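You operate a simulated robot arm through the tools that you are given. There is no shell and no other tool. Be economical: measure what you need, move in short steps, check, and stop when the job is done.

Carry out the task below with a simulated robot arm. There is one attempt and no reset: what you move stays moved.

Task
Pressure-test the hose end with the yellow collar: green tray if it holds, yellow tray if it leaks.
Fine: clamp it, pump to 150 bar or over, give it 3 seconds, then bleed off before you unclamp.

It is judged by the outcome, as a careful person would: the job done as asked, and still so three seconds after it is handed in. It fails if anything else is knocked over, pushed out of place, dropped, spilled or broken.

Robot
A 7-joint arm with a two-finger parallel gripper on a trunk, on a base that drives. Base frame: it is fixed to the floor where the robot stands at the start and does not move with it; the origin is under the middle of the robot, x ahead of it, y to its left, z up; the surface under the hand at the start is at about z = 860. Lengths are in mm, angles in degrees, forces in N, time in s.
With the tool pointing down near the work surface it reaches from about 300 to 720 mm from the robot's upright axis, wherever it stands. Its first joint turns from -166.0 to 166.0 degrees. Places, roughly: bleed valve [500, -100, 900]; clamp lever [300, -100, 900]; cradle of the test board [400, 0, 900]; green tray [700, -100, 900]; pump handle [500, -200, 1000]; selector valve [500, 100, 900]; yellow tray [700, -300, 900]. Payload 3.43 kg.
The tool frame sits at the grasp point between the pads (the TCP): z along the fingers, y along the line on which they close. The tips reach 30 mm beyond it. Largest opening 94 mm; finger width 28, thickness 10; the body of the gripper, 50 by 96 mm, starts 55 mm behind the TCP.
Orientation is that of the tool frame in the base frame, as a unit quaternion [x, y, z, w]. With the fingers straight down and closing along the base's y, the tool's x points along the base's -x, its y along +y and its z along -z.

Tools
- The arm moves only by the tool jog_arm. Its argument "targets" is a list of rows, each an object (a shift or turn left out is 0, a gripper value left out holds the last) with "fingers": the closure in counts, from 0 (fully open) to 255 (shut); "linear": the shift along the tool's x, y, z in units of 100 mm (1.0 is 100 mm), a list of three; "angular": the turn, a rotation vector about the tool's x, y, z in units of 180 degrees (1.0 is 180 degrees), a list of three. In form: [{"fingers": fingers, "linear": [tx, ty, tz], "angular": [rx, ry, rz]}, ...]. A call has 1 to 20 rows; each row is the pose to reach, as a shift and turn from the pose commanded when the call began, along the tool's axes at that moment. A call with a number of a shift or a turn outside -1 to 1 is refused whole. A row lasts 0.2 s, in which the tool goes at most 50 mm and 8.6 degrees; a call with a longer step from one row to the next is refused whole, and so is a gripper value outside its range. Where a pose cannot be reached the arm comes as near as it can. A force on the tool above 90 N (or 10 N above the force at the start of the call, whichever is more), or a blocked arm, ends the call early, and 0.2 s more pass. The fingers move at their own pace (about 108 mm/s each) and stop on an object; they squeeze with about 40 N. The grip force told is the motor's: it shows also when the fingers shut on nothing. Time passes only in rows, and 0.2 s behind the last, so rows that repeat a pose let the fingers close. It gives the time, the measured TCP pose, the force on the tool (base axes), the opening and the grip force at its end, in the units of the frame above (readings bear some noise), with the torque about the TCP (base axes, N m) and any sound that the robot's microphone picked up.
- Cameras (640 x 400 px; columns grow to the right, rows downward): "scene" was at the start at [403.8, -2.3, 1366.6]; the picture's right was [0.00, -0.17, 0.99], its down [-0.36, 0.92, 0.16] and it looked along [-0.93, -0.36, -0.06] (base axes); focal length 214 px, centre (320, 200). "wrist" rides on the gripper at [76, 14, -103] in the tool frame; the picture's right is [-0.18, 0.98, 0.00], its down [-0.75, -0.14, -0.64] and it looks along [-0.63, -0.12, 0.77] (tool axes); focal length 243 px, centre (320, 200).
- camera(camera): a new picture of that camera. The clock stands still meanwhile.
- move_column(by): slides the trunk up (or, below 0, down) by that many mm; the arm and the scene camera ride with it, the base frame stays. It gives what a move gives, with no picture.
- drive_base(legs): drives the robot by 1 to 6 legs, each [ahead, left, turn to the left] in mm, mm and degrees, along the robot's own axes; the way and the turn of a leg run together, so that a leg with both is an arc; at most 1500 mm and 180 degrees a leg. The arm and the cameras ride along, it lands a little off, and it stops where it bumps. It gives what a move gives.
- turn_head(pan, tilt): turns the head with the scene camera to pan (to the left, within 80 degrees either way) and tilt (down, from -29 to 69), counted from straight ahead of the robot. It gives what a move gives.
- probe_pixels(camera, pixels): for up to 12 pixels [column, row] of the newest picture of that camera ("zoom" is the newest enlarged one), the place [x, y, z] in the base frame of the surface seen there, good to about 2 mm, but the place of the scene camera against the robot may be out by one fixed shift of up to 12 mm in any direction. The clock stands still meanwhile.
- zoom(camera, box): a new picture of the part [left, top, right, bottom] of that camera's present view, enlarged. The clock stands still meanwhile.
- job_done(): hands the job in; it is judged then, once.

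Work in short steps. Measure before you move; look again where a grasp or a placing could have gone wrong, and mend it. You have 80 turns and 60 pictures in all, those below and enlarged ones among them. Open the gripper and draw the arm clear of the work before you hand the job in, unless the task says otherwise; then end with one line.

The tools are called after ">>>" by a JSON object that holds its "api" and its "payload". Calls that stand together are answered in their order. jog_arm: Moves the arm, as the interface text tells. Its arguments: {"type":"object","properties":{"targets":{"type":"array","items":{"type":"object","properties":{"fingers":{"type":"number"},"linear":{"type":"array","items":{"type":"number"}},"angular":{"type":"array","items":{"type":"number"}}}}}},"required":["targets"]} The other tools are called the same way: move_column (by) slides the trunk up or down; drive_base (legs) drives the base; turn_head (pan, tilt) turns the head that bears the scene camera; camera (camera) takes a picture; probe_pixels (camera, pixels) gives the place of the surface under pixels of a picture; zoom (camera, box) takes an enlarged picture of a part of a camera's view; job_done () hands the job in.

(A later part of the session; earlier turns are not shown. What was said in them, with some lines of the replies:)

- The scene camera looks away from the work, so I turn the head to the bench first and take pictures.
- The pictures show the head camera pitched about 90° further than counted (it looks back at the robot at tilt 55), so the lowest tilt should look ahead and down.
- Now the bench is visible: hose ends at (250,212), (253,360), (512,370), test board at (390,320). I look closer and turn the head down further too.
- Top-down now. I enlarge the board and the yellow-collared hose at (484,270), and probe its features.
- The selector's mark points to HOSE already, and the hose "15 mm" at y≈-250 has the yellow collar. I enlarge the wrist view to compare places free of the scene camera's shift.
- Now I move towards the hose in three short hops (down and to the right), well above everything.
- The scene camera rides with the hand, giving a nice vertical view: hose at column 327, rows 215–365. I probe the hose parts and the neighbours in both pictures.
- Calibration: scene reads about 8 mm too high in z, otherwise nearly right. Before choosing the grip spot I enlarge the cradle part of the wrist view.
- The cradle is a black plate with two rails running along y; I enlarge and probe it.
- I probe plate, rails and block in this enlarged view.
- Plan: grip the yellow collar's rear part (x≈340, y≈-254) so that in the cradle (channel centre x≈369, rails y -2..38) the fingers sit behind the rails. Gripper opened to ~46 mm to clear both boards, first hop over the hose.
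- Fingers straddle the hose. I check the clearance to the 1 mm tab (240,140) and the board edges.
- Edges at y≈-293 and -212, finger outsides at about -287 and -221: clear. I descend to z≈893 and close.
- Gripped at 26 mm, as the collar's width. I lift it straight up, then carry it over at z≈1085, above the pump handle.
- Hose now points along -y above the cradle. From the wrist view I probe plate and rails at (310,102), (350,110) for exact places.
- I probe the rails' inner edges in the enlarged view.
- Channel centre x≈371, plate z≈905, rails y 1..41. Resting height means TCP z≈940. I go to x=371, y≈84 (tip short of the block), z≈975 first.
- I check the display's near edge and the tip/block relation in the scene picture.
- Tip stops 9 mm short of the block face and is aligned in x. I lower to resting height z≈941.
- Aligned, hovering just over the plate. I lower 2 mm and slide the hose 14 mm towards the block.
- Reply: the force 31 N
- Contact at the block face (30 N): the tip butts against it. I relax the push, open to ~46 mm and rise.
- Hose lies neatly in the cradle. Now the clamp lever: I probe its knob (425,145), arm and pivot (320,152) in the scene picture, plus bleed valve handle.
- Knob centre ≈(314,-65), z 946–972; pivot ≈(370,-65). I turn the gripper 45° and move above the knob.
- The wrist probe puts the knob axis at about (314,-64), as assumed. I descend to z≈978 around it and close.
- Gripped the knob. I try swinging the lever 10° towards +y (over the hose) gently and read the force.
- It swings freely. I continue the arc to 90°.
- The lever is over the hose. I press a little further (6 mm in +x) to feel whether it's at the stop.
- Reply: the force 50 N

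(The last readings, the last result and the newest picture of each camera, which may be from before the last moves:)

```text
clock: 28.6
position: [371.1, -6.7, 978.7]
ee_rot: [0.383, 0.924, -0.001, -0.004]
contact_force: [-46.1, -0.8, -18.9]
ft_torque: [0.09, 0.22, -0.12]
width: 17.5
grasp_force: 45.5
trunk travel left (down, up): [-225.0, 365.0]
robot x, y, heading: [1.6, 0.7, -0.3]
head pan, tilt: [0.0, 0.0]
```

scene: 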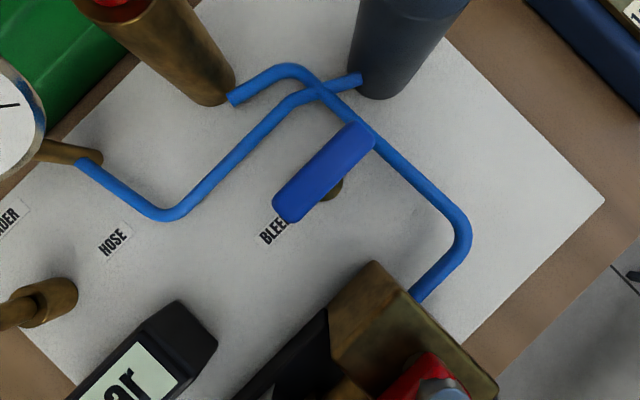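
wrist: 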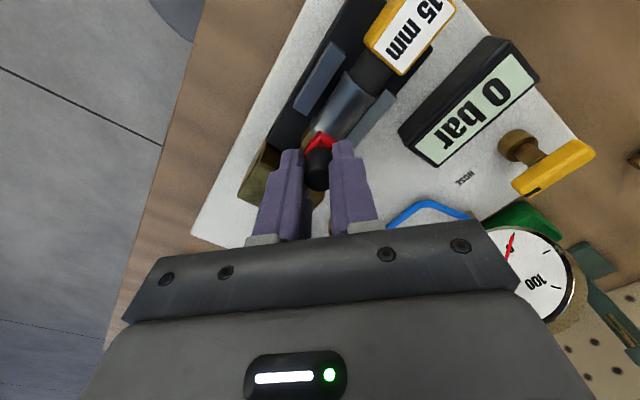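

At the stop: clamped. I relax, open, and rise, then look at the pump and the bleed valve.

>>> {"api": "jog_arm", "payload": {"targets": [{"linear": [0.05, -0.035, 0]}, {"fingers": 130, "linear": [0.05, -0.035, 0]}, {"linear": [0.05, -0.035, 0]}, {"linear": [0.05, -0.035, -0.4]}, {"linear": [0.05, -0.035, -0.8]}, {"linear": [0.05, -0.035, -1]}]}}

>>> {"api": "jog_arm", "payload": {"targets": [{"linear": [0, 0, -0.4]}, {"angular": [0, 0, -0.045], "linear": [0, 0, -0.6]}, {"angular": [0, 0, -0.09], "linear": [0, 0, -0.6]}, {"angular": [0, 0, -0.135], "linear": [0, 0, -0.6]}, {"angular": [0, 0, -0.18], "linear": [0, 0, -0.6]}, {"angular": [0, 0, -0.22], "linear": [0, 0, -0.6]}, {"angular": [0, 0, -0.25], "linear": [0, 0, -0.6]}]}}

>>> {"api": "camera", "payload": {"camera": "scene"}}

>>> {"api": "camera", "payload": {"camera": "wrist"}}

```text
clock: 30.0
position: [373.2, -7.0, 1079.4]
ee_rot: [0.382, 0.924, 0.0, 0.001]
contact_force: [0.1, -0.5, -0.8]
ft_torque: [-0.04, 0.0, 0.0]
width: 46.0
grasp_force: 0.1
trunk travel left (down, up): [-225.0, 365.0]
robot x, y, heading: [0.6, 0.1, 0.2]
head pan, tilt: [0.0, 0.0]
```

```text
clock: 31.6
position: [372.7, -6.8, 1138.2]
ee_rot: [-0.001, 1.0, 0.0, 0.0]
contact_force: [-0.1, 0.1, -0.3]
ft_torque: [-0.01, 0.01, -0.02]
width: 46.0
grasp_force: 0.0
trunk travel left (down, up): [-225.0, 365.0]
robot x, y, heading: [0.3, -2.1, -0.0]
head pan, tilt: [0.0, 0.0]
```

```text
24 pictures are left
```

scene: 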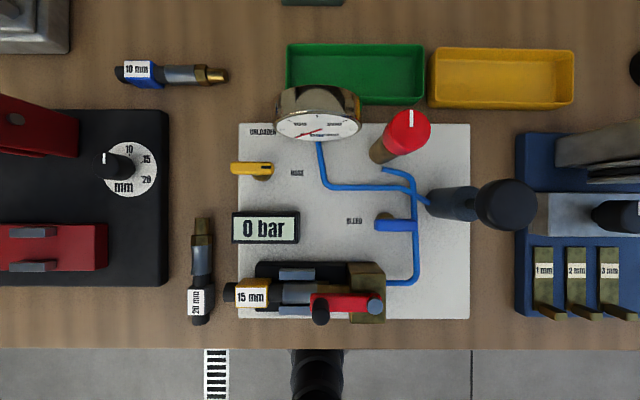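

```text
23 pictures are left
```

wrist: 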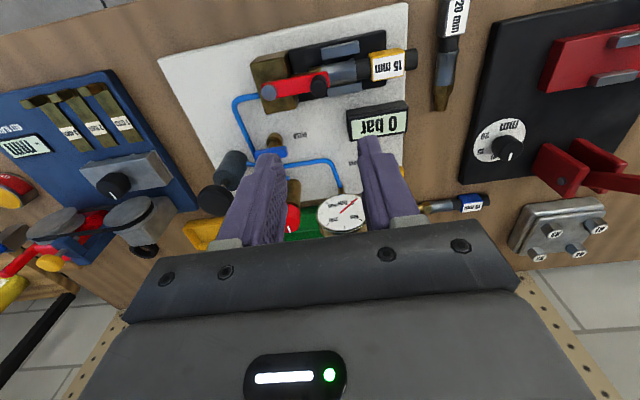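

Clamp closed with hose in place. I probe the pump's mushroom handle (505,205), body, and the bleed handle.

>>> {"api": "probe_pixels", "payload": {"camera": "scene", "pixels": [[505, 180], [505, 205], [505, 228], [480, 205], [530, 205], [440, 203], [460, 205], [380, 226], [405, 226], [411, 230], [385, 217], [475, 205]]}}

>>> {"api": "zoom", "payload": {"camera": "scene", "box": [340, 100, 550, 260]}}

>>> {"api": "zoom", "payload": {"camera": "wrist", "box": [180, 100, 320, 225]}}

```text
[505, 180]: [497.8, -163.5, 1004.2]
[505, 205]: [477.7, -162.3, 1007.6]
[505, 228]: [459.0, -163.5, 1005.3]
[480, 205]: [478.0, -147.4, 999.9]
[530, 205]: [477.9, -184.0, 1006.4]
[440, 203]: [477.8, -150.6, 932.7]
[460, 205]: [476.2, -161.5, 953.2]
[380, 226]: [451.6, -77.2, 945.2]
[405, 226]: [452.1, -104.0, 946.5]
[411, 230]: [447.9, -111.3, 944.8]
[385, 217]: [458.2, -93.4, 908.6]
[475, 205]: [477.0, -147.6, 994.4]
```

```text
2.50 times, centred on (445, 180) of scene
```

zoom: 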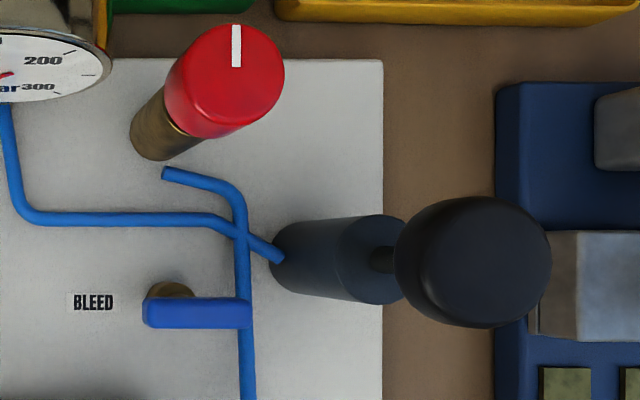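

```text
3.20 times, centred on (250, 162) of wrist
```

zoom: 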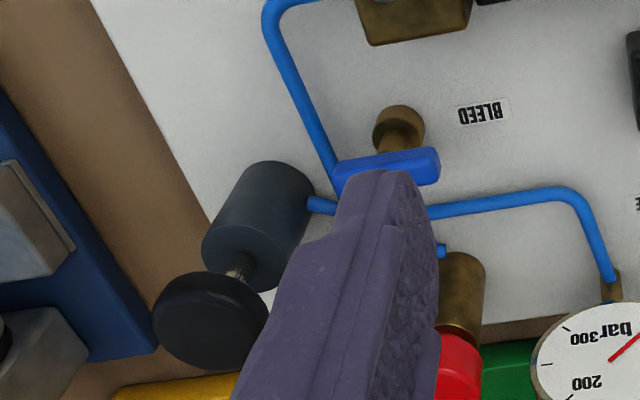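

Pump handle centre ≈(480,-162), top ≈998. I move above it with fingers shut.

>>> {"api": "jog_arm", "payload": {"targets": [{"fingers": 255, "linear": [-0.2, -0.3, 0]}, {"linear": [-0.4, -0.6, 0]}, {"linear": [-0.55, -0.8, 0]}]}}

>>> {"api": "jog_arm", "payload": {"targets": [{"linear": [-0.2, -0.3, 0]}, {"linear": [-0.4, -0.6, 0.2]}, {"linear": [-0.52, -0.75, 0.6]}, {"linear": [-0.52, -0.75, 0.85]}]}}

>>> {"api": "camera", "payload": {"camera": "wrist"}}

```text
clock: 32.4
position: [427.9, -85.5, 1139.7]
ee_rot: [0.0, 1.0, 0.001, 0.0]
contact_force: [1.0, 0.6, 0.2]
ft_torque: [0.0, 0.0, 0.01]
width: 0.0
grasp_force: 33.3
trunk travel left (down, up): [-225.0, 365.0]
robot x, y, heading: [-1.0, -1.8, -0.1]
head pan, tilt: [0.0, 0.0]
```

```text
clock: 33.4
position: [481.5, -160.0, 1052.5]
ee_rot: [0.0, 1.0, -0.001, 0.0]
contact_force: [-0.9, -0.1, 0.4]
ft_torque: [-0.01, 0.01, 0.01]
width: 0.0
grasp_force: 32.8
trunk travel left (down, up): [-225.0, 365.0]
robot x, y, heading: [2.9, -1.2, 0.0]
head pan, tilt: [0.0, 0.0]
```

```text
20 pictures are left
```

wrist: 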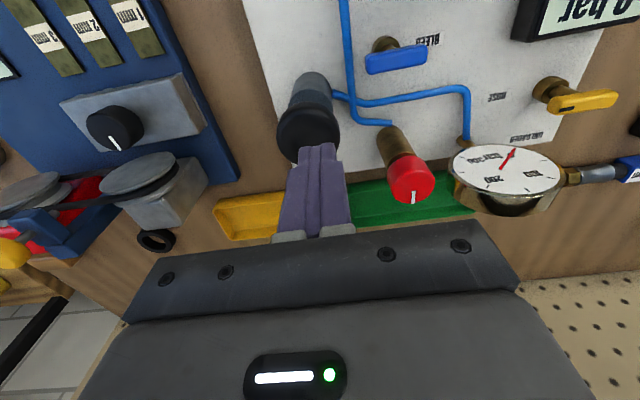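

Fingertips right over the handle. I press down stepwise to tip z≈972 and watch the force.

>>> {"api": "jog_arm", "payload": {"targets": [{"linear": [0, 0, 0.2]}, {"linear": [0, 0, 0.3]}, {"linear": [0, 0, 0.4]}, {"linear": [0, 0, 0.5]}, {"linear": [0, 0, 0.5]}]}}

>>> {"api": "zoom", "payload": {"camera": "wrist", "box": [440, 0, 640, 220]}}

```text
clock: 34.6
position: [479.5, -161.2, 1004.6]
ee_rot: [0.0, 1.0, 0.0, -0.001]
contact_force: [2.6, -1.7, 8.1]
ft_torque: [-0.08, -0.06, -0.01]
width: 0.0
grasp_force: 33.2
trunk travel left (down, up): [-225.0, 365.0]
robot x, y, heading: [-2.0, -1.8, 0.1]
head pan, tilt: [0.0, 0.0]
```

```text
1.82 times, centred on (540, 110) of wrist
```

zoom: 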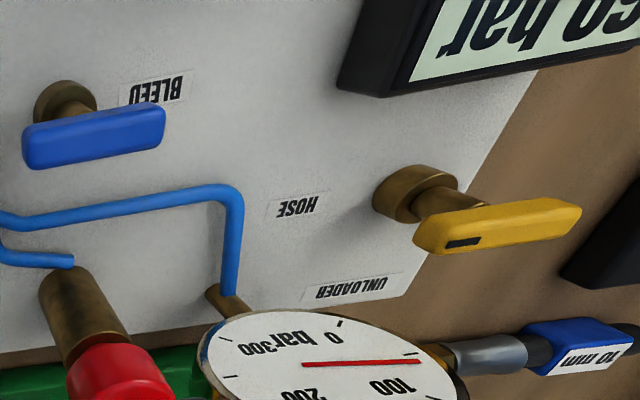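

The gauge rose (display about 60 bar), so bleed is closed. I lift and press again for a second stroke.

>>> {"api": "jog_arm", "payload": {"targets": [{"linear": [0, 0, -0.2]}, {"linear": [0, 0, -0.4]}, {"linear": [0, 0, -0.4]}, {"linear": [0, 0, -0.4]}]}}

>>> {"api": "camera", "payload": {"camera": "wrist"}}

```text
clock: 35.6
position: [479.0, -159.7, 1042.4]
ee_rot: [0.0, 1.0, 0.0, 0.0]
contact_force: [0.3, -0.8, -0.6]
ft_torque: [-0.01, 0.02, 0.0]
width: 0.0
grasp_force: 32.9
trunk travel left (down, up): [-225.0, 365.0]
robot x, y, heading: [2.9, 2.8, 0.0]
head pan, tilt: [0.0, 0.0]
```

```text
18 pictures are left
```

wrist: 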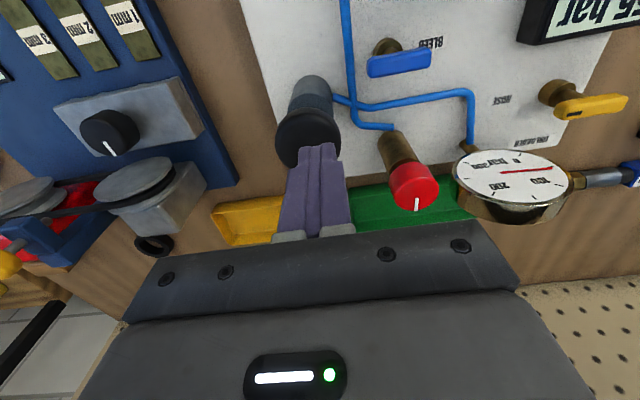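

The handle springs back; one stroke gave about 60 bar. I do two more strokes.

>>> {"api": "jog_arm", "payload": {"targets": [{"linear": [0, 0, 0.2]}, {"linear": [0, 0, 0.3]}, {"linear": [0, 0, 0.4]}, {"linear": [0, 0, 0.4]}, {"linear": [0, 0, 0.1]}, {"linear": [0, 0, 0]}, {"linear": [0, 0, 0]}, {"linear": [0, 0, 0.2]}, {"linear": [0, 0, 0.3]}, {"linear": [0, 0, 0.4]}, {"linear": [0, 0, 0.4]}, {"linear": [0, 0, 0.1]}, {"linear": [0, 0, 0]}]}}

>>> {"api": "zoom", "payload": {"camera": "wrist", "box": [440, 0, 640, 220]}}

```text
clock: 38.4
position: [480.5, -161.2, 1044.8]
ee_rot: [0.0, 1.0, 0.0, -0.001]
contact_force: [-0.6, -0.3, -0.3]
ft_torque: [0.02, 0.01, -0.04]
width: 0.0
grasp_force: 32.6
trunk travel left (down, up): [-225.0, 365.0]
robot x, y, heading: [2.2, 1.6, 0.1]
head pan, tilt: [0.0, 0.0]
```

```text
1.82 times, centred on (540, 110) of wrist
```

zoom: 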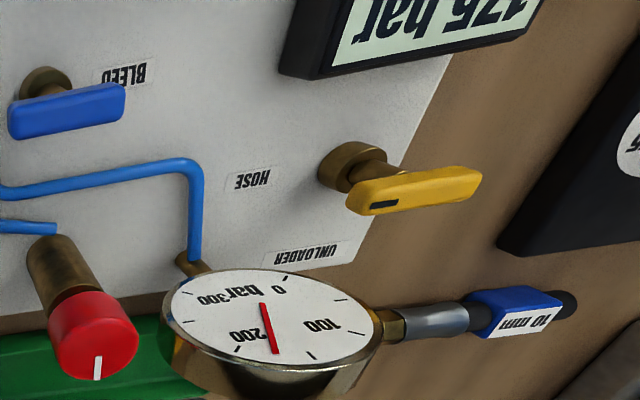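

Display reads about 175 bar. I wait 3.2 s and read again.

>>> {"api": "jog_arm", "payload": {"targets": [{"linear": [0, 0, -0.05]}, {"linear": [0, 0, -0.05]}, {"linear": [0, 0, -0.05]}, {"linear": [0, 0, -0.05]}, {"linear": [0, 0, -0.05]}, {"linear": [0, 0, -0.05]}, {"linear": [0, 0, -0.05]}, {"linear": [0, 0, -0.05]}, {"linear": [0, 0, -0.05]}, {"linear": [0, 0, -0.05]}, {"linear": [0, 0, -0.05]}, {"linear": [0, 0, -0.05]}, {"linear": [0, 0, -0.05]}, {"linear": [0, 0, -0.05]}, {"linear": [0, 0, -0.05]}, {"linear": [0, 0, -0.05]}, {"linear": [0, 0, -0.05]}]}}

>>> {"api": "zoom", "payload": {"camera": "wrist", "box": [440, 0, 640, 220]}}

```text
clock: 42.0
position: [480.3, -161.9, 1049.1]
ee_rot: [0.0, 1.0, 0.001, 0.001]
contact_force: [1.2, 0.8, 0.1]
ft_torque: [0.01, -0.02, 0.03]
width: 0.0
grasp_force: 32.6
trunk travel left (down, up): [-225.0, 365.0]
robot x, y, heading: [-2.8, -1.5, -0.1]
head pan, tilt: [0.0, 0.0]
```

```text
1.82 times, centred on (540, 110) of wrist
```

zoom: 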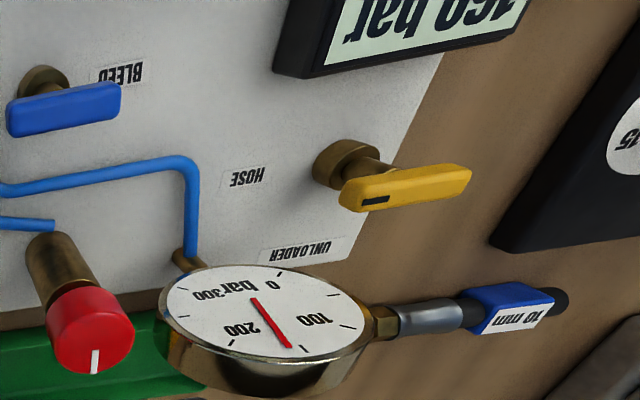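

It dropped from about 175 to about 160. To tell a leak from settling I wait another 3 s and read again.

>>> {"api": "jog_arm", "payload": {"targets": [{"linear": [0, 0, -0.05]}, {"linear": [0, 0, -0.05]}, {"linear": [0, 0, -0.05]}, {"linear": [0, 0, -0.05]}, {"linear": [0, 0, -0.05]}, {"linear": [0, 0, -0.05]}, {"linear": [0, 0, -0.05]}, {"linear": [0, 0, -0.05]}, {"linear": [0, 0, -0.05]}, {"linear": [0, 0, -0.05]}, {"linear": [0, 0, -0.05]}, {"linear": [0, 0, -0.05]}, {"linear": [0, 0, -0.05]}, {"linear": [0, 0, -0.05]}, {"linear": [0, 0, -0.05]}]}}

>>> {"api": "zoom", "payload": {"camera": "wrist", "box": [440, 0, 640, 220]}}

```text
clock: 45.2
position: [481.9, -162.4, 1053.8]
ee_rot: [0.0, 1.0, 0.0, 0.0]
contact_force: [0.1, -0.8, 0.3]
ft_torque: [0.0, 0.04, 0.02]
width: 0.0
grasp_force: 32.8
trunk travel left (down, up): [-225.0, 365.0]
robot x, y, heading: [-2.7, 0.4, -0.3]
head pan, tilt: [0.0, 0.0]
```

```text
1.82 times, centred on (540, 110) of wrist
```

zoom: 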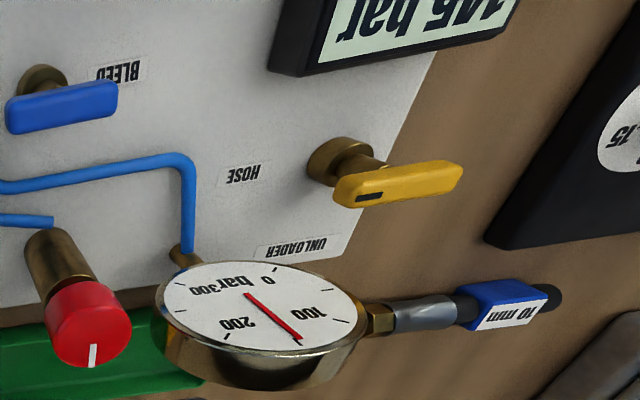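

Steady fall of about 4.7 bar/s (175 → 160 → 146): the hose leaks, so yellow tray. Next bleed off: I probe the blue handle in this view.

>>> {"api": "probe_pixels", "payload": {"camera": "zoom", "pixels": [[8, 108], [62, 96], [113, 86], [10, 128], [62, 118], [112, 106], [44, 72], [62, 82], [30, 75], [40, 90]]}}

>>> {"api": "jog_arm", "payload": {"targets": [{"linear": [0, 0, -0.3]}, {"fingers": 180, "angular": [0, 0, 0.045], "linear": [0.0, 0.1, -0.5]}, {"angular": [0, 0, 0.09], "linear": [0.0, 0.2, -0.5]}, {"angular": [0, 0, 0.135], "linear": [0.1, 0.3, -0.5]}, {"angular": [0, 0, 0.18], "linear": [0.2, 0.4, -0.5]}, {"angular": [0, 0, 0.225], "linear": [0.28, 0.5, -0.5]}, {"angular": [0, 0, 0.27], "linear": [0.28, 0.6, -0.5]}, {"angular": [0, 0, 0.315], "linear": [0.28, 0.68, -0.5]}, {"angular": [0, 0, 0.36], "linear": [0.28, 0.68, -0.5]}, {"angular": [0, 0, 0.405], "linear": [0.28, 0.68, -0.5]}, {"angular": [0, 0, 0.45], "linear": [0.28, 0.68, -0.5]}, {"angular": [0, 0, 0.48], "linear": [0.28, 0.68, -0.5]}, {"angular": [0, 0, 0.5], "linear": [0.28, 0.68, -0.5]}]}}

>>> {"api": "camera", "payload": {"camera": "wrist"}}

>>> {"api": "camera", "payload": {"camera": "scene"}}

```text
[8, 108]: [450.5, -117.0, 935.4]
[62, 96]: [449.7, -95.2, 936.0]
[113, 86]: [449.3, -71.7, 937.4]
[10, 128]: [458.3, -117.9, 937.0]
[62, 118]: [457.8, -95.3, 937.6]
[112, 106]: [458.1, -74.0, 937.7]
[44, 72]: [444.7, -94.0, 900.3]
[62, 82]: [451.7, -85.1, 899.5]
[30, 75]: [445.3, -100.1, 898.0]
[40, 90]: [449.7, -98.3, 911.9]
```

```text
clock: 48.0
position: [451.4, -92.8, 1102.8]
ee_rot: [0.708, 0.706, 0.0, 0.0]
contact_force: [0.5, -0.1, 0.0]
ft_torque: [0.0, 0.0, -0.03]
width: 27.5
grasp_force: 0.1
trunk travel left (down, up): [-225.0, 365.0]
robot x, y, heading: [0.3, 0.9, -0.1]
head pan, tilt: [0.0, 0.0]
```

```text
14 pictures are left
```

wrist: 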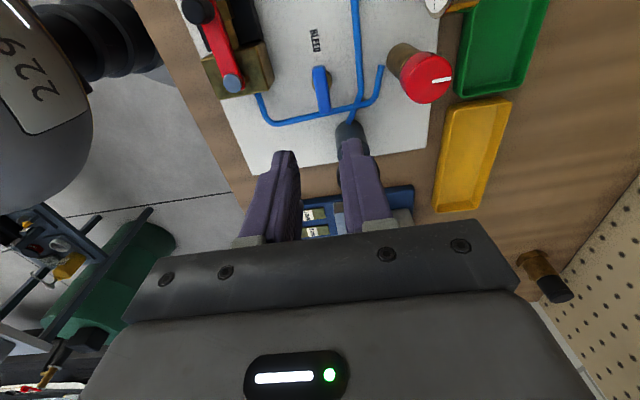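

```text
13 pictures are left
```

scene: 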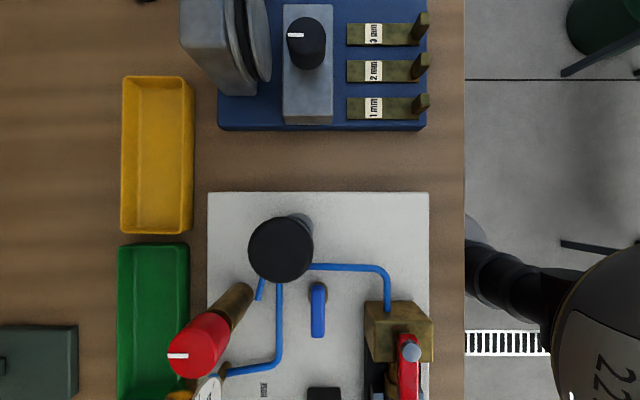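

Bar centre ≈(454,-95), top z≈937. I descend around it to TCP z≈957 and grip.

>>> {"api": "jog_arm", "payload": {"targets": [{"linear": [-0.022, 0.026, 0.4]}, {"linear": [-0.022, 0.026, 0.8]}, {"linear": [-0.022, 0.026, 1.0]}]}}

>>> {"api": "jog_arm", "payload": {"targets": [{"linear": [0, 0, 0.25]}, {"linear": [0, 0, 0.45]}, {"fingers": 255, "linear": [0, 0, 0.45]}, {"linear": [0, 0, 0.45]}, {"linear": [0, 0, 0.45]}]}}

```text
clock: 48.8
position: [455.4, -98.0, 1001.9]
ee_rot: [0.708, 0.706, 0.0, 0.001]
contact_force: [0.3, -0.3, -0.4]
ft_torque: [-0.01, -0.02, 0.01]
width: 27.5
grasp_force: 0.1
trunk travel left (down, up): [-225.0, 365.0]
robot x, y, heading: [-0.5, -1.0, -0.1]
head pan, tilt: [0.0, 0.0]
```

```text
clock: 50.0
position: [453.6, -98.0, 957.6]
ee_rot: [0.708, 0.707, -0.001, 0.0]
contact_force: [-1.6, 1.2, -0.5]
ft_torque: [0.31, -0.05, 0.03]
width: 13.9
grasp_force: 45.2
trunk travel left (down, up): [-225.0, 365.0]
robot x, y, heading: [1.3, 2.0, 0.1]
head pan, tilt: [0.0, 0.0]
```

Gripped (14 mm). I turn it 20° counter-clockwise and read the torque.

>>> {"api": "jog_arm", "payload": {"targets": [{"angular": [0, 0, -0.04], "linear": [0.01, 0, 0]}, {"angular": [0, 0, -0.08], "linear": [0.02, 0, 0]}, {"angular": [0, 0, -0.11], "linear": [0.02, 0, 0]}]}}

```text
clock: 50.8
position: [456.0, -96.4, 957.9]
ee_rot: [0.575, 0.818, -0.001, 0.001]
contact_force: [4.8, -11.1, -8.5]
ft_torque: [-1.09, -0.37, -0.01]
width: 14.0
grasp_force: 45.2
trunk travel left (down, up): [-225.0, 365.0]
robot x, y, heading: [-0.6, 2.4, -0.0]
head pan, tilt: [0.0, 0.0]
```

It turns freely. I continue to the full 90° and take a look at the gauge.

>>> {"api": "jog_arm", "payload": {"targets": [{"angular": [0, 0, -0.04], "linear": [-0.018, -0.007, 0]}, {"angular": [0, 0, -0.08], "linear": [-0.018, -0.007, 0]}, {"angular": [0, 0, -0.12], "linear": [-0.018, -0.007, 0]}, {"angular": [0, 0, -0.16], "linear": [-0.018, -0.007, 0]}, {"angular": [0, 0, -0.2], "linear": [-0.018, -0.007, 0]}, {"angular": [0, 0, -0.24], "linear": [-0.018, -0.007, 0]}, {"angular": [0, 0, -0.28], "linear": [-0.018, -0.007, 0]}, {"angular": [0, 0, -0.32], "linear": [-0.018, -0.007, 0]}, {"angular": [0, 0, -0.36], "linear": [-0.018, -0.007, 0]}, {"angular": [0, 0, -0.39], "linear": [-0.018, -0.007, 0]}, {"angular": [0, 0, -0.39], "linear": [-0.018, -0.007, 0]}]}}

>>> {"api": "camera", "payload": {"camera": "wrist"}}

```text
clock: 53.2
position: [458.7, -93.6, 957.3]
ee_rot: [-0.002, 1.0, -0.001, 0.0]
contact_force: [22.5, 14.0, -3.8]
ft_torque: [0.44, -1.7, -0.24]
width: 14.0
grasp_force: 44.5
trunk travel left (down, up): [-225.0, 365.0]
robot x, y, heading: [-0.1, 3.4, 0.2]
head pan, tilt: [0.0, 0.0]
```

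```text
12 pictures are left
```

wrist: 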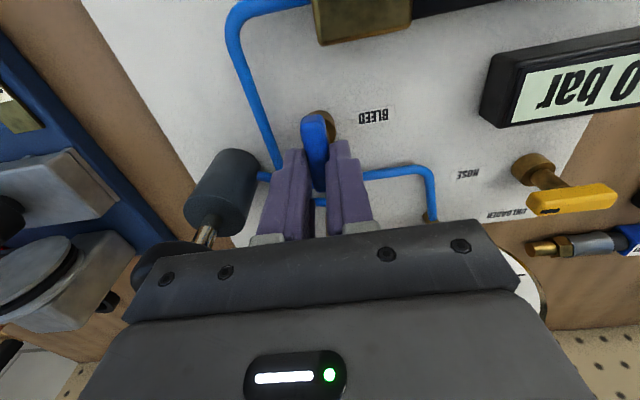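

Handle turned 90° and the display ends in "0 bar". I let go, rise and back off towards the lever, then check the full display.

>>> {"api": "jog_arm", "payload": {"targets": [{"fingers": 170}, {"linear": [0, 0, 0]}, {"linear": [0, 0, -0.3]}, {"linear": [0, 0, -0.7]}, {"linear": [0, 0, -1.0]}]}}

>>> {"api": "jog_arm", "payload": {"targets": [{"linear": [0.25, 0.25, -0.1], "angular": [0, 0, 0.045]}, {"linear": [0.5, 0.5, -0.1], "angular": [0, 0, 0.09]}, {"linear": [0.7, 0.7, -0.1], "angular": [0, 0, 0.135]}, {"linear": [0.84, 0.86, -0.1], "angular": [0, 0, 0.18]}, {"linear": [0.84, 0.86, -0.1], "angular": [0, 0, 0.22]}, {"linear": [0.84, 0.86, -0.1], "angular": [0, 0, 0.25]}]}}

>>> {"api": "camera", "payload": {"camera": "wrist"}}

```text
clock: 54.4
position: [454.8, -95.8, 1058.5]
ee_rot: [0.0, 1.0, -0.001, -0.001]
contact_force: [-0.5, -0.2, 0.2]
ft_torque: [0.0, 0.0, 0.02]
width: 31.1
grasp_force: 0.1
trunk travel left (down, up): [-225.0, 365.0]
robot x, y, heading: [-1.6, -0.3, 0.1]
head pan, tilt: [0.0, 0.0]
```

```text
clock: 55.8
position: [370.0, -9.6, 1068.7]
ee_rot: [0.382, 0.924, 0.0, -0.001]
contact_force: [-0.2, -1.1, -0.2]
ft_torque: [0.02, -0.01, 0.01]
width: 31.3
grasp_force: 0.0
trunk travel left (down, up): [-225.0, 365.0]
robot x, y, heading: [-2.2, 0.8, -0.0]
head pan, tilt: [0.0, 0.0]
```

```text
11 pictures are left
```

wrist: 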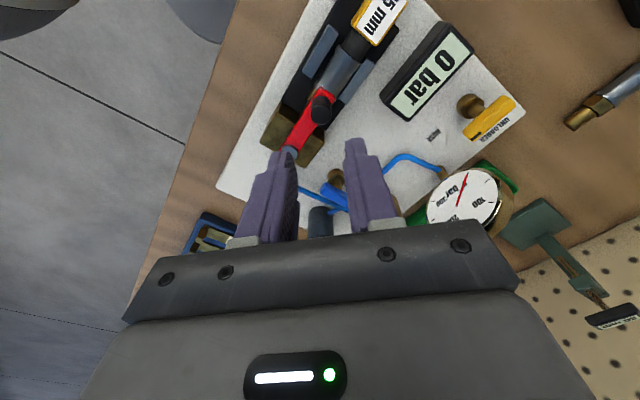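

Display reads 0 bar. Now unclamp: I open to 46 mm, descend around the lever knob (371,-7) and grip.

>>> {"api": "jog_arm", "payload": {"targets": [{"fingers": 130, "linear": [0.014, 0.025, 0.3]}, {"linear": [0.014, 0.025, 0.65]}, {"linear": [0.014, 0.025, 0.9]}, {"fingers": 255, "linear": [0.014, 0.025, 0.9]}, {"linear": [0.014, 0.025, 0.9]}, {"linear": [0.014, 0.025, 0.9]}]}}

```text
clock: 57.2
position: [371.9, -9.9, 976.9]
ee_rot: [0.383, 0.924, 0.0, 0.0]
contact_force: [-8.6, -13.6, -17.3]
ft_torque: [-0.54, -0.86, -0.08]
width: 17.3
grasp_force: 45.3
trunk travel left (down, up): [-225.0, 365.0]
robot x, y, heading: [1.7, -0.0, 0.4]
head pan, tilt: [0.0, 0.0]
```

Gripped. I swing the lever back along the arc to its open position.

>>> {"api": "jog_arm", "payload": {"targets": [{"linear": [0.064, -0.076, 0]}, {"linear": [0.114, -0.162, 0]}, {"linear": [0.148, -0.255, 0]}, {"linear": [0.165, -0.353, 0]}, {"linear": [0.165, -0.453, 0]}, {"linear": [0.148, -0.551, 0]}, {"linear": [0.114, -0.644, 0]}, {"linear": [0.064, -0.73, 0]}, {"linear": [0, -0.806, 0]}, {"linear": [0, -0.806, 0]}]}}

>>> {"api": "jog_arm", "payload": {"targets": [{"fingers": 130}, {"linear": [0, 0, 0]}, {"linear": [0, 0, -0.4]}, {"linear": [0, 0, -0.8]}, {"linear": [0, 0, -1]}]}}

>>> {"api": "camera", "payload": {"camera": "wrist"}}

```text
clock: 59.4
position: [312.8, -64.4, 977.9]
ee_rot: [0.383, 0.924, -0.001, 0.0]
contact_force: [3.0, 6.9, 8.1]
ft_torque: [0.85, -0.07, 0.3]
width: 17.2
grasp_force: 45.1
trunk travel left (down, up): [-225.0, 365.0]
robot x, y, heading: [2.2, -0.8, 0.1]
head pan, tilt: [0.0, 0.0]
```

```text
clock: 60.6
position: [312.7, -65.5, 1077.6]
ee_rot: [0.383, 0.924, 0.001, 0.0]
contact_force: [0.8, -0.6, -0.4]
ft_torque: [0.01, 0.05, 0.0]
width: 46.1
grasp_force: 0.0
trunk travel left (down, up): [-225.0, 365.0]
robot x, y, heading: [0.4, -2.4, 0.1]
head pan, tilt: [0.0, 0.0]
```

```text
10 pictures are left
```

wrist: 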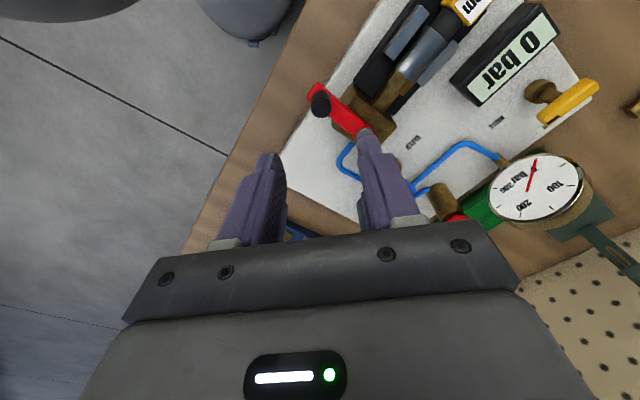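

Lever open, 0 bar. I move back over the collar (370,75) with the gripper turned to close along x.

>>> {"api": "jog_arm", "payload": {"targets": [{"linear": [0.06, 0.14, 0]}, {"linear": [0.12, 0.28, 0], "angular": [0, 0, 0.042]}, {"linear": [0.18, 0.42, 0], "angular": [0, 0, 0.084]}, {"linear": [0.24, 0.56, 0], "angular": [0, 0, 0.126]}, {"linear": [0.29, 0.7, 0], "angular": [0, 0, 0.168]}, {"linear": [0.29, 0.7, 0], "angular": [0, 0, 0.21]}, {"linear": [0.29, 0.7, 0], "angular": [0, 0, 0.25]}]}}

>>> {"api": "jog_arm", "payload": {"targets": [{"linear": [0.35, 0.14, 0]}, {"linear": [0.7, 0.28, 0]}, {"linear": [0.7, 0.28, 0.3]}, {"linear": [0.7, 0.28, 0.7]}]}}

>>> {"api": "camera", "payload": {"camera": "wrist"}}

```text
clock: 62.2
position: [343.3, 5.2, 1078.6]
ee_rot: [0.708, 0.706, 0.0, 0.0]
contact_force: [0.4, 0.1, 0.1]
ft_torque: [-0.01, -0.03, 0.01]
width: 46.0
grasp_force: 0.1
trunk travel left (down, up): [-225.0, 365.0]
robot x, y, heading: [-1.9, 3.2, -0.1]
head pan, tilt: [0.0, 0.0]
```

```text
clock: 63.2
position: [372.4, 75.7, 1007.5]
ee_rot: [0.707, 0.708, 0.0, 0.0]
contact_force: [0.0, 0.6, 1.2]
ft_torque: [0.01, 0.04, -0.02]
width: 46.1
grasp_force: 0.1
trunk travel left (down, up): [-225.0, 365.0]
robot x, y, heading: [-0.7, 1.3, -0.2]
head pan, tilt: [0.0, 0.0]
```

```text
9 pictures are left
```

wrist: 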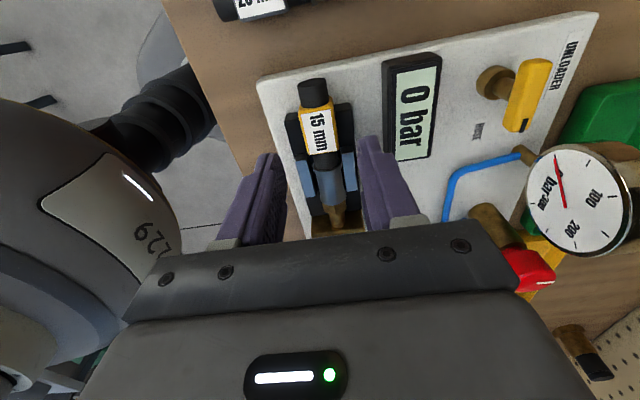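

Aligned over the collar. I descend to z≈941, close, and lift.

>>> {"api": "jog_arm", "payload": {"targets": [{"linear": [0, 0, 0.35]}, {"linear": [0, -0.01, 0.6]}, {"linear": [0, -0.01, 0.66]}, {"fingers": 255, "linear": [0, -0.01, 0.66]}, {"linear": [0, -0.01, 0.66]}, {"linear": [0, -0.01, 0.66]}, {"linear": [0.08, -0.01, 0.6]}, {"linear": [0.08, -0.01, 0.3]}, {"linear": [0.08, -0.01, -0.1]}, {"linear": [0.08, -0.01, -0.5]}, {"linear": [0.08, -0.01, -0.9]}]}}

>>> {"api": "camera", "payload": {"camera": "wrist"}}

```text
clock: 65.6
position: [371.2, 84.2, 1098.9]
ee_rot: [0.707, 0.707, 0.0, 0.0]
contact_force: [0.3, 0.0, -1.2]
ft_torque: [0.02, 0.02, -0.02]
width: 26.1
grasp_force: 40.1
trunk travel left (down, up): [-225.0, 365.0]
robot x, y, heading: [2.0, 2.3, -0.1]
head pan, tilt: [0.0, 0.0]
```

```text
8 pictures are left
```

wrist: 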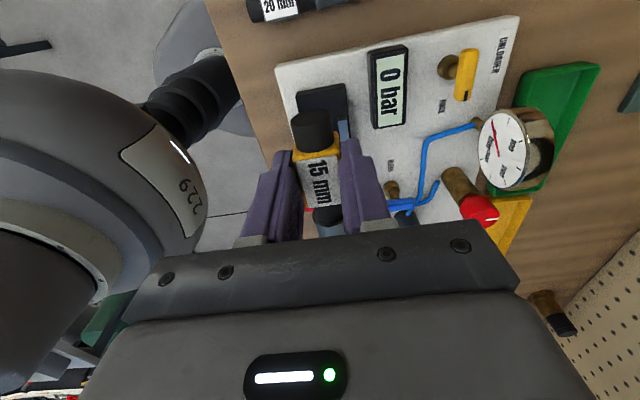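

Holding it. I carry it across at z≈1100 to above the yellow tray in four hops.

>>> {"api": "jog_arm", "payload": {"targets": [{"linear": [-0.27, 0.23, 0]}, {"linear": [-0.54, 0.46, 0]}, {"linear": [-0.8, 0.69, 0]}]}}

>>> {"api": "jog_arm", "payload": {"targets": [{"linear": [-0.27, 0.23, 0]}, {"linear": [-0.54, 0.46, 0]}, {"linear": [-0.8, 0.69, 0]}]}}

>>> {"api": "jog_arm", "payload": {"targets": [{"linear": [-0.27, 0.23, 0]}, {"linear": [-0.54, 0.46, 0]}, {"linear": [-0.8, 0.69, 0]}]}}

>>> {"api": "jog_arm", "payload": {"targets": [{"linear": [-0.27, 0.23, 0]}, {"linear": [-0.54, 0.46, 0]}, {"linear": [-0.77, 0.69, 0]}, {"linear": [-0.77, 0.69, 0]}]}}

>>> {"api": "camera", "payload": {"camera": "scene"}}

```text
clock: 66.4
position: [442.5, 2.2, 1097.3]
ee_rot: [0.707, 0.707, 0.0, 0.0]
contact_force: [-0.2, -0.1, -1.1]
ft_torque: [0.03, 0.03, -0.04]
width: 26.1
grasp_force: 40.3
trunk travel left (down, up): [-225.0, 365.0]
robot x, y, heading: [1.3, 2.2, 0.2]
head pan, tilt: [0.0, 0.0]
```

```text
clock: 67.2
position: [509.3, -76.0, 1097.1]
ee_rot: [0.707, 0.707, -0.001, 0.0]
contact_force: [-0.6, -0.3, -1.3]
ft_torque: [0.06, 0.01, 0.01]
width: 26.2
grasp_force: 39.8
trunk travel left (down, up): [-225.0, 365.0]
robot x, y, heading: [1.8, 2.5, -0.2]
head pan, tilt: [0.0, 0.0]
```

```text
clock: 68.0
position: [579.5, -157.6, 1099.7]
ee_rot: [0.707, 0.707, 0.0, 0.0]
contact_force: [-0.1, 0.1, -2.9]
ft_torque: [0.1, 0.02, -0.01]
width: 26.6
grasp_force: 39.7
trunk travel left (down, up): [-225.0, 365.0]
robot x, y, heading: [1.3, 1.6, 0.0]
head pan, tilt: [0.0, 0.0]
```

```text
clock: 69.0
position: [647.0, -232.4, 1099.2]
ee_rot: [0.707, 0.707, -0.001, 0.0]
contact_force: [-0.3, -0.7, -1.9]
ft_torque: [0.05, -0.01, 0.04]
width: 26.4
grasp_force: 40.2
trunk travel left (down, up): [-225.0, 365.0]
robot x, y, heading: [0.0, -1.7, 0.0]
head pan, tilt: [0.0, 0.0]
```

```text
7 pictures are left
```

scene: 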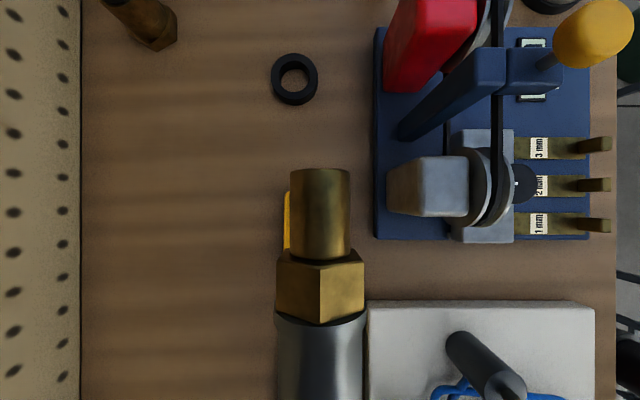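

The hose hides the tray in this view; I use the wrist view to find the tray's walls.

>>> {"api": "camera", "payload": {"camera": "wrist"}}

>>> {"api": "probe_pixels", "payload": {"camera": "scene", "pixels": [[288, 195], [288, 225], [284, 240], [288, 192]]}}

```text
6 pictures are left
```

wrist: 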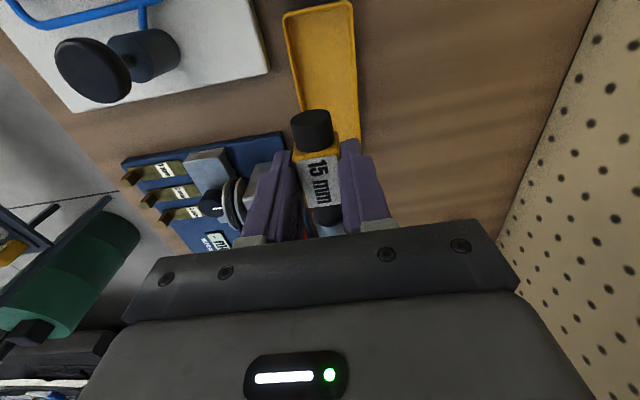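

```text
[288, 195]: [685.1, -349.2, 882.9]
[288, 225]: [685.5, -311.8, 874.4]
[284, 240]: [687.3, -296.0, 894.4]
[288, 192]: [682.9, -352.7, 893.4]
```

>>> {"api": "probe_pixels", "payload": {"camera": "wrist", "pixels": [[287, 20], [352, 10], [320, 8], [300, 105], [355, 100], [322, 60], [322, 95], [350, 60], [294, 60], [358, 135], [318, 14]]}}

```text
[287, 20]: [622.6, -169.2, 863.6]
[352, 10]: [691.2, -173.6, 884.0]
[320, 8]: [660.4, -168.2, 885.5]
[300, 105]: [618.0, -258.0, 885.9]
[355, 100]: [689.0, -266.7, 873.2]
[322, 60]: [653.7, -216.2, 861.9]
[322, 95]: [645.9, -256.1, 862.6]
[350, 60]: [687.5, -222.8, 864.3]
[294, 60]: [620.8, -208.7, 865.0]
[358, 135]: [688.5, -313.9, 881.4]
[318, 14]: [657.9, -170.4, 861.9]
```

Tray inside: x 622–688, y −168…−352, floor 862. I shift to (655,-218) and lower in steps.

>>> {"api": "jog_arm", "payload": {"targets": [{"linear": [0.14, 0.08, 0]}, {"linear": [0.14, 0.08, 0.35]}, {"linear": [0.14, 0.08, 0.7]}, {"linear": [0.14, 0.08, 1.0]}]}}

>>> {"api": "jog_arm", "payload": {"targets": [{"linear": [0, 0, 0.3]}, {"linear": [0, 0, 0.6]}, {"linear": [0, 0, 0.7]}, {"linear": [0, 0, 0.7]}]}}

>>> {"api": "camera", "payload": {"camera": "wrist"}}

```text
clock: 70.0
position: [655.1, -221.5, 997.1]
ee_rot: [0.707, 0.707, -0.001, 0.0]
contact_force: [-0.7, -0.6, -2.4]
ft_torque: [0.06, -0.01, -0.02]
width: 26.4
grasp_force: 40.0
trunk travel left (down, up): [-225.0, 365.0]
robot x, y, heading: [2.2, -2.6, -0.1]
head pan, tilt: [0.0, 0.0]
```

```text
clock: 71.0
position: [655.5, -220.3, 928.0]
ee_rot: [0.707, 0.707, 0.0, 0.0]
contact_force: [0.7, -0.1, -1.2]
ft_torque: [0.05, 0.0, -0.03]
width: 26.3
grasp_force: 40.0
trunk travel left (down, up): [-225.0, 365.0]
robot x, y, heading: [-1.4, -0.1, 0.0]
head pan, tilt: [0.0, 0.0]
```

```text
5 pictures are left
```

wrist: 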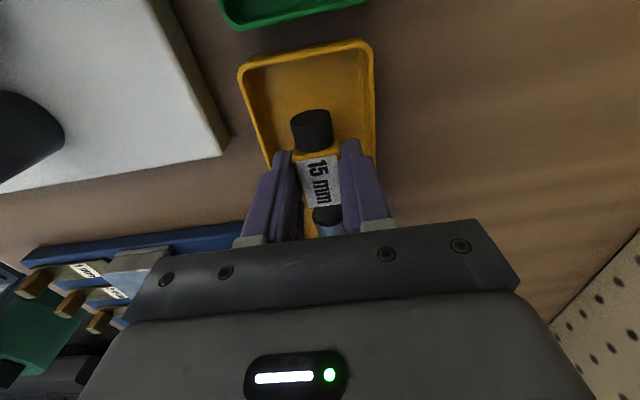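

Well inside the tray's walls. I lower the last 30 mm, open only to ~37 mm, and rise.

>>> {"api": "jog_arm", "payload": {"targets": [{"linear": [0, 0, 0.15]}, {"linear": [0, 0, 0.25]}, {"linear": [0, 0, 0.3]}, {"linear": [0, 0, 0.3]}]}}

>>> {"api": "jog_arm", "payload": {"targets": [{"fingers": 155}, {"linear": [0, 0, 0]}, {"linear": [0, 0, -0.2]}, {"linear": [0, 0, -0.6]}, {"linear": [0, 0, -1.0]}]}}

>>> {"api": "jog_arm", "payload": {"targets": [{"linear": [0, 0, -0.4]}, {"linear": [0, 0, -0.8]}, {"linear": [0.2, -0.2, -1.0]}, {"linear": [0.4, -0.5, -1.0]}, {"linear": [0.6, -0.8, -1.0]}]}}

>>> {"api": "camera", "payload": {"camera": "wrist"}}

>>> {"api": "camera", "payload": {"camera": "scene"}}

```text
clock: 72.0
position: [654.9, -218.6, 900.1]
ee_rot: [0.707, 0.707, 0.0, 0.001]
contact_force: [2.5, -0.6, 14.1]
ft_torque: [-0.43, 0.01, 0.06]
width: 26.2
grasp_force: 40.4
trunk travel left (down, up): [-225.0, 365.0]
robot x, y, heading: [0.0, 2.6, -0.0]
head pan, tilt: [0.0, 0.0]
```

```text
clock: 73.2
position: [654.2, -217.9, 999.4]
ee_rot: [0.707, 0.707, 0.0, 0.0]
contact_force: [-0.2, -0.4, -0.2]
ft_torque: [0.01, 0.01, -0.01]
width: 36.7
grasp_force: 0.1
trunk travel left (down, up): [-225.0, 365.0]
robot x, y, heading: [0.4, -1.3, 0.2]
head pan, tilt: [0.0, 0.0]
```

```text
clock: 74.4
position: [573.8, -157.7, 1096.7]
ee_rot: [0.708, 0.707, 0.0, 0.0]
contact_force: [0.0, -0.3, 0.1]
ft_torque: [0.01, -0.03, 0.0]
width: 37.0
grasp_force: 0.0
trunk travel left (down, up): [-225.0, 365.0]
robot x, y, heading: [0.1, -0.1, 0.2]
head pan, tilt: [0.0, 0.0]
```

```text
4 pictures are left
```

wrist: 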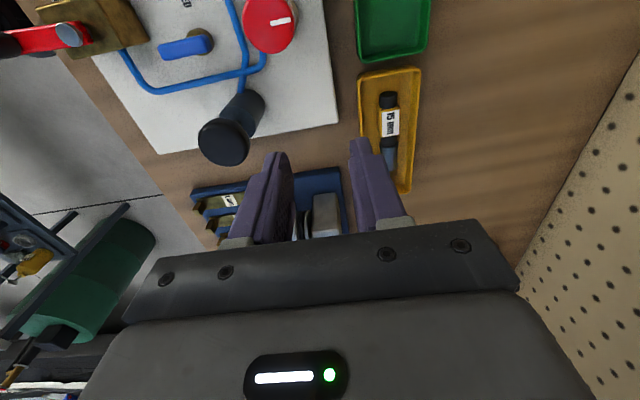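

```text
3 pictures are left
```

scene: 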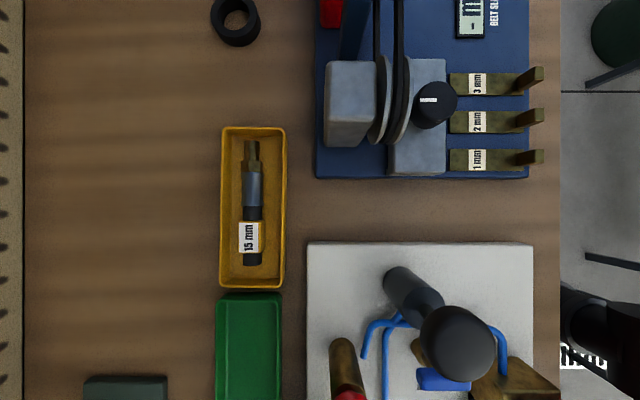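

The hose lies wholly inside the yellow tray and everything else is in place. I open the gripper fully, well above the work, and hand in.

>>> {"api": "jog_arm", "payload": {"targets": [{"fingers": 0, "linear": [0, 0, -0.3]}, {"linear": [0, -0.4, -0.5]}, {"linear": [0, -0.8, -0.5]}, {"linear": [0, -0.8, -0.5]}]}}

>>> {"api": "job_done", "payload": {}}

```text
clock: 75.4
position: [493.9, -159.3, 1147.4]
ee_rot: [0.707, 0.707, 0.001, 0.0]
contact_force: [-0.6, -0.7, -1.3]
ft_torque: [0.0, -0.01, 0.0]
width: 94.2
grasp_force: 0.0
trunk travel left (down, up): [-225.0, 365.0]
robot x, y, heading: [-0.6, 1.9, -0.1]
head pan, tilt: [0.0, 0.0]
```

```text
The job is handed in.
```

The yellow-collared hose end leaks: clamped and pumped to about 175 bar, it dropped to about 160 in 3.6 s and 146 after 6.8 s, so I bled it to 0, unclamped it and laid it in the yellow tray (the bleed valve is still open).
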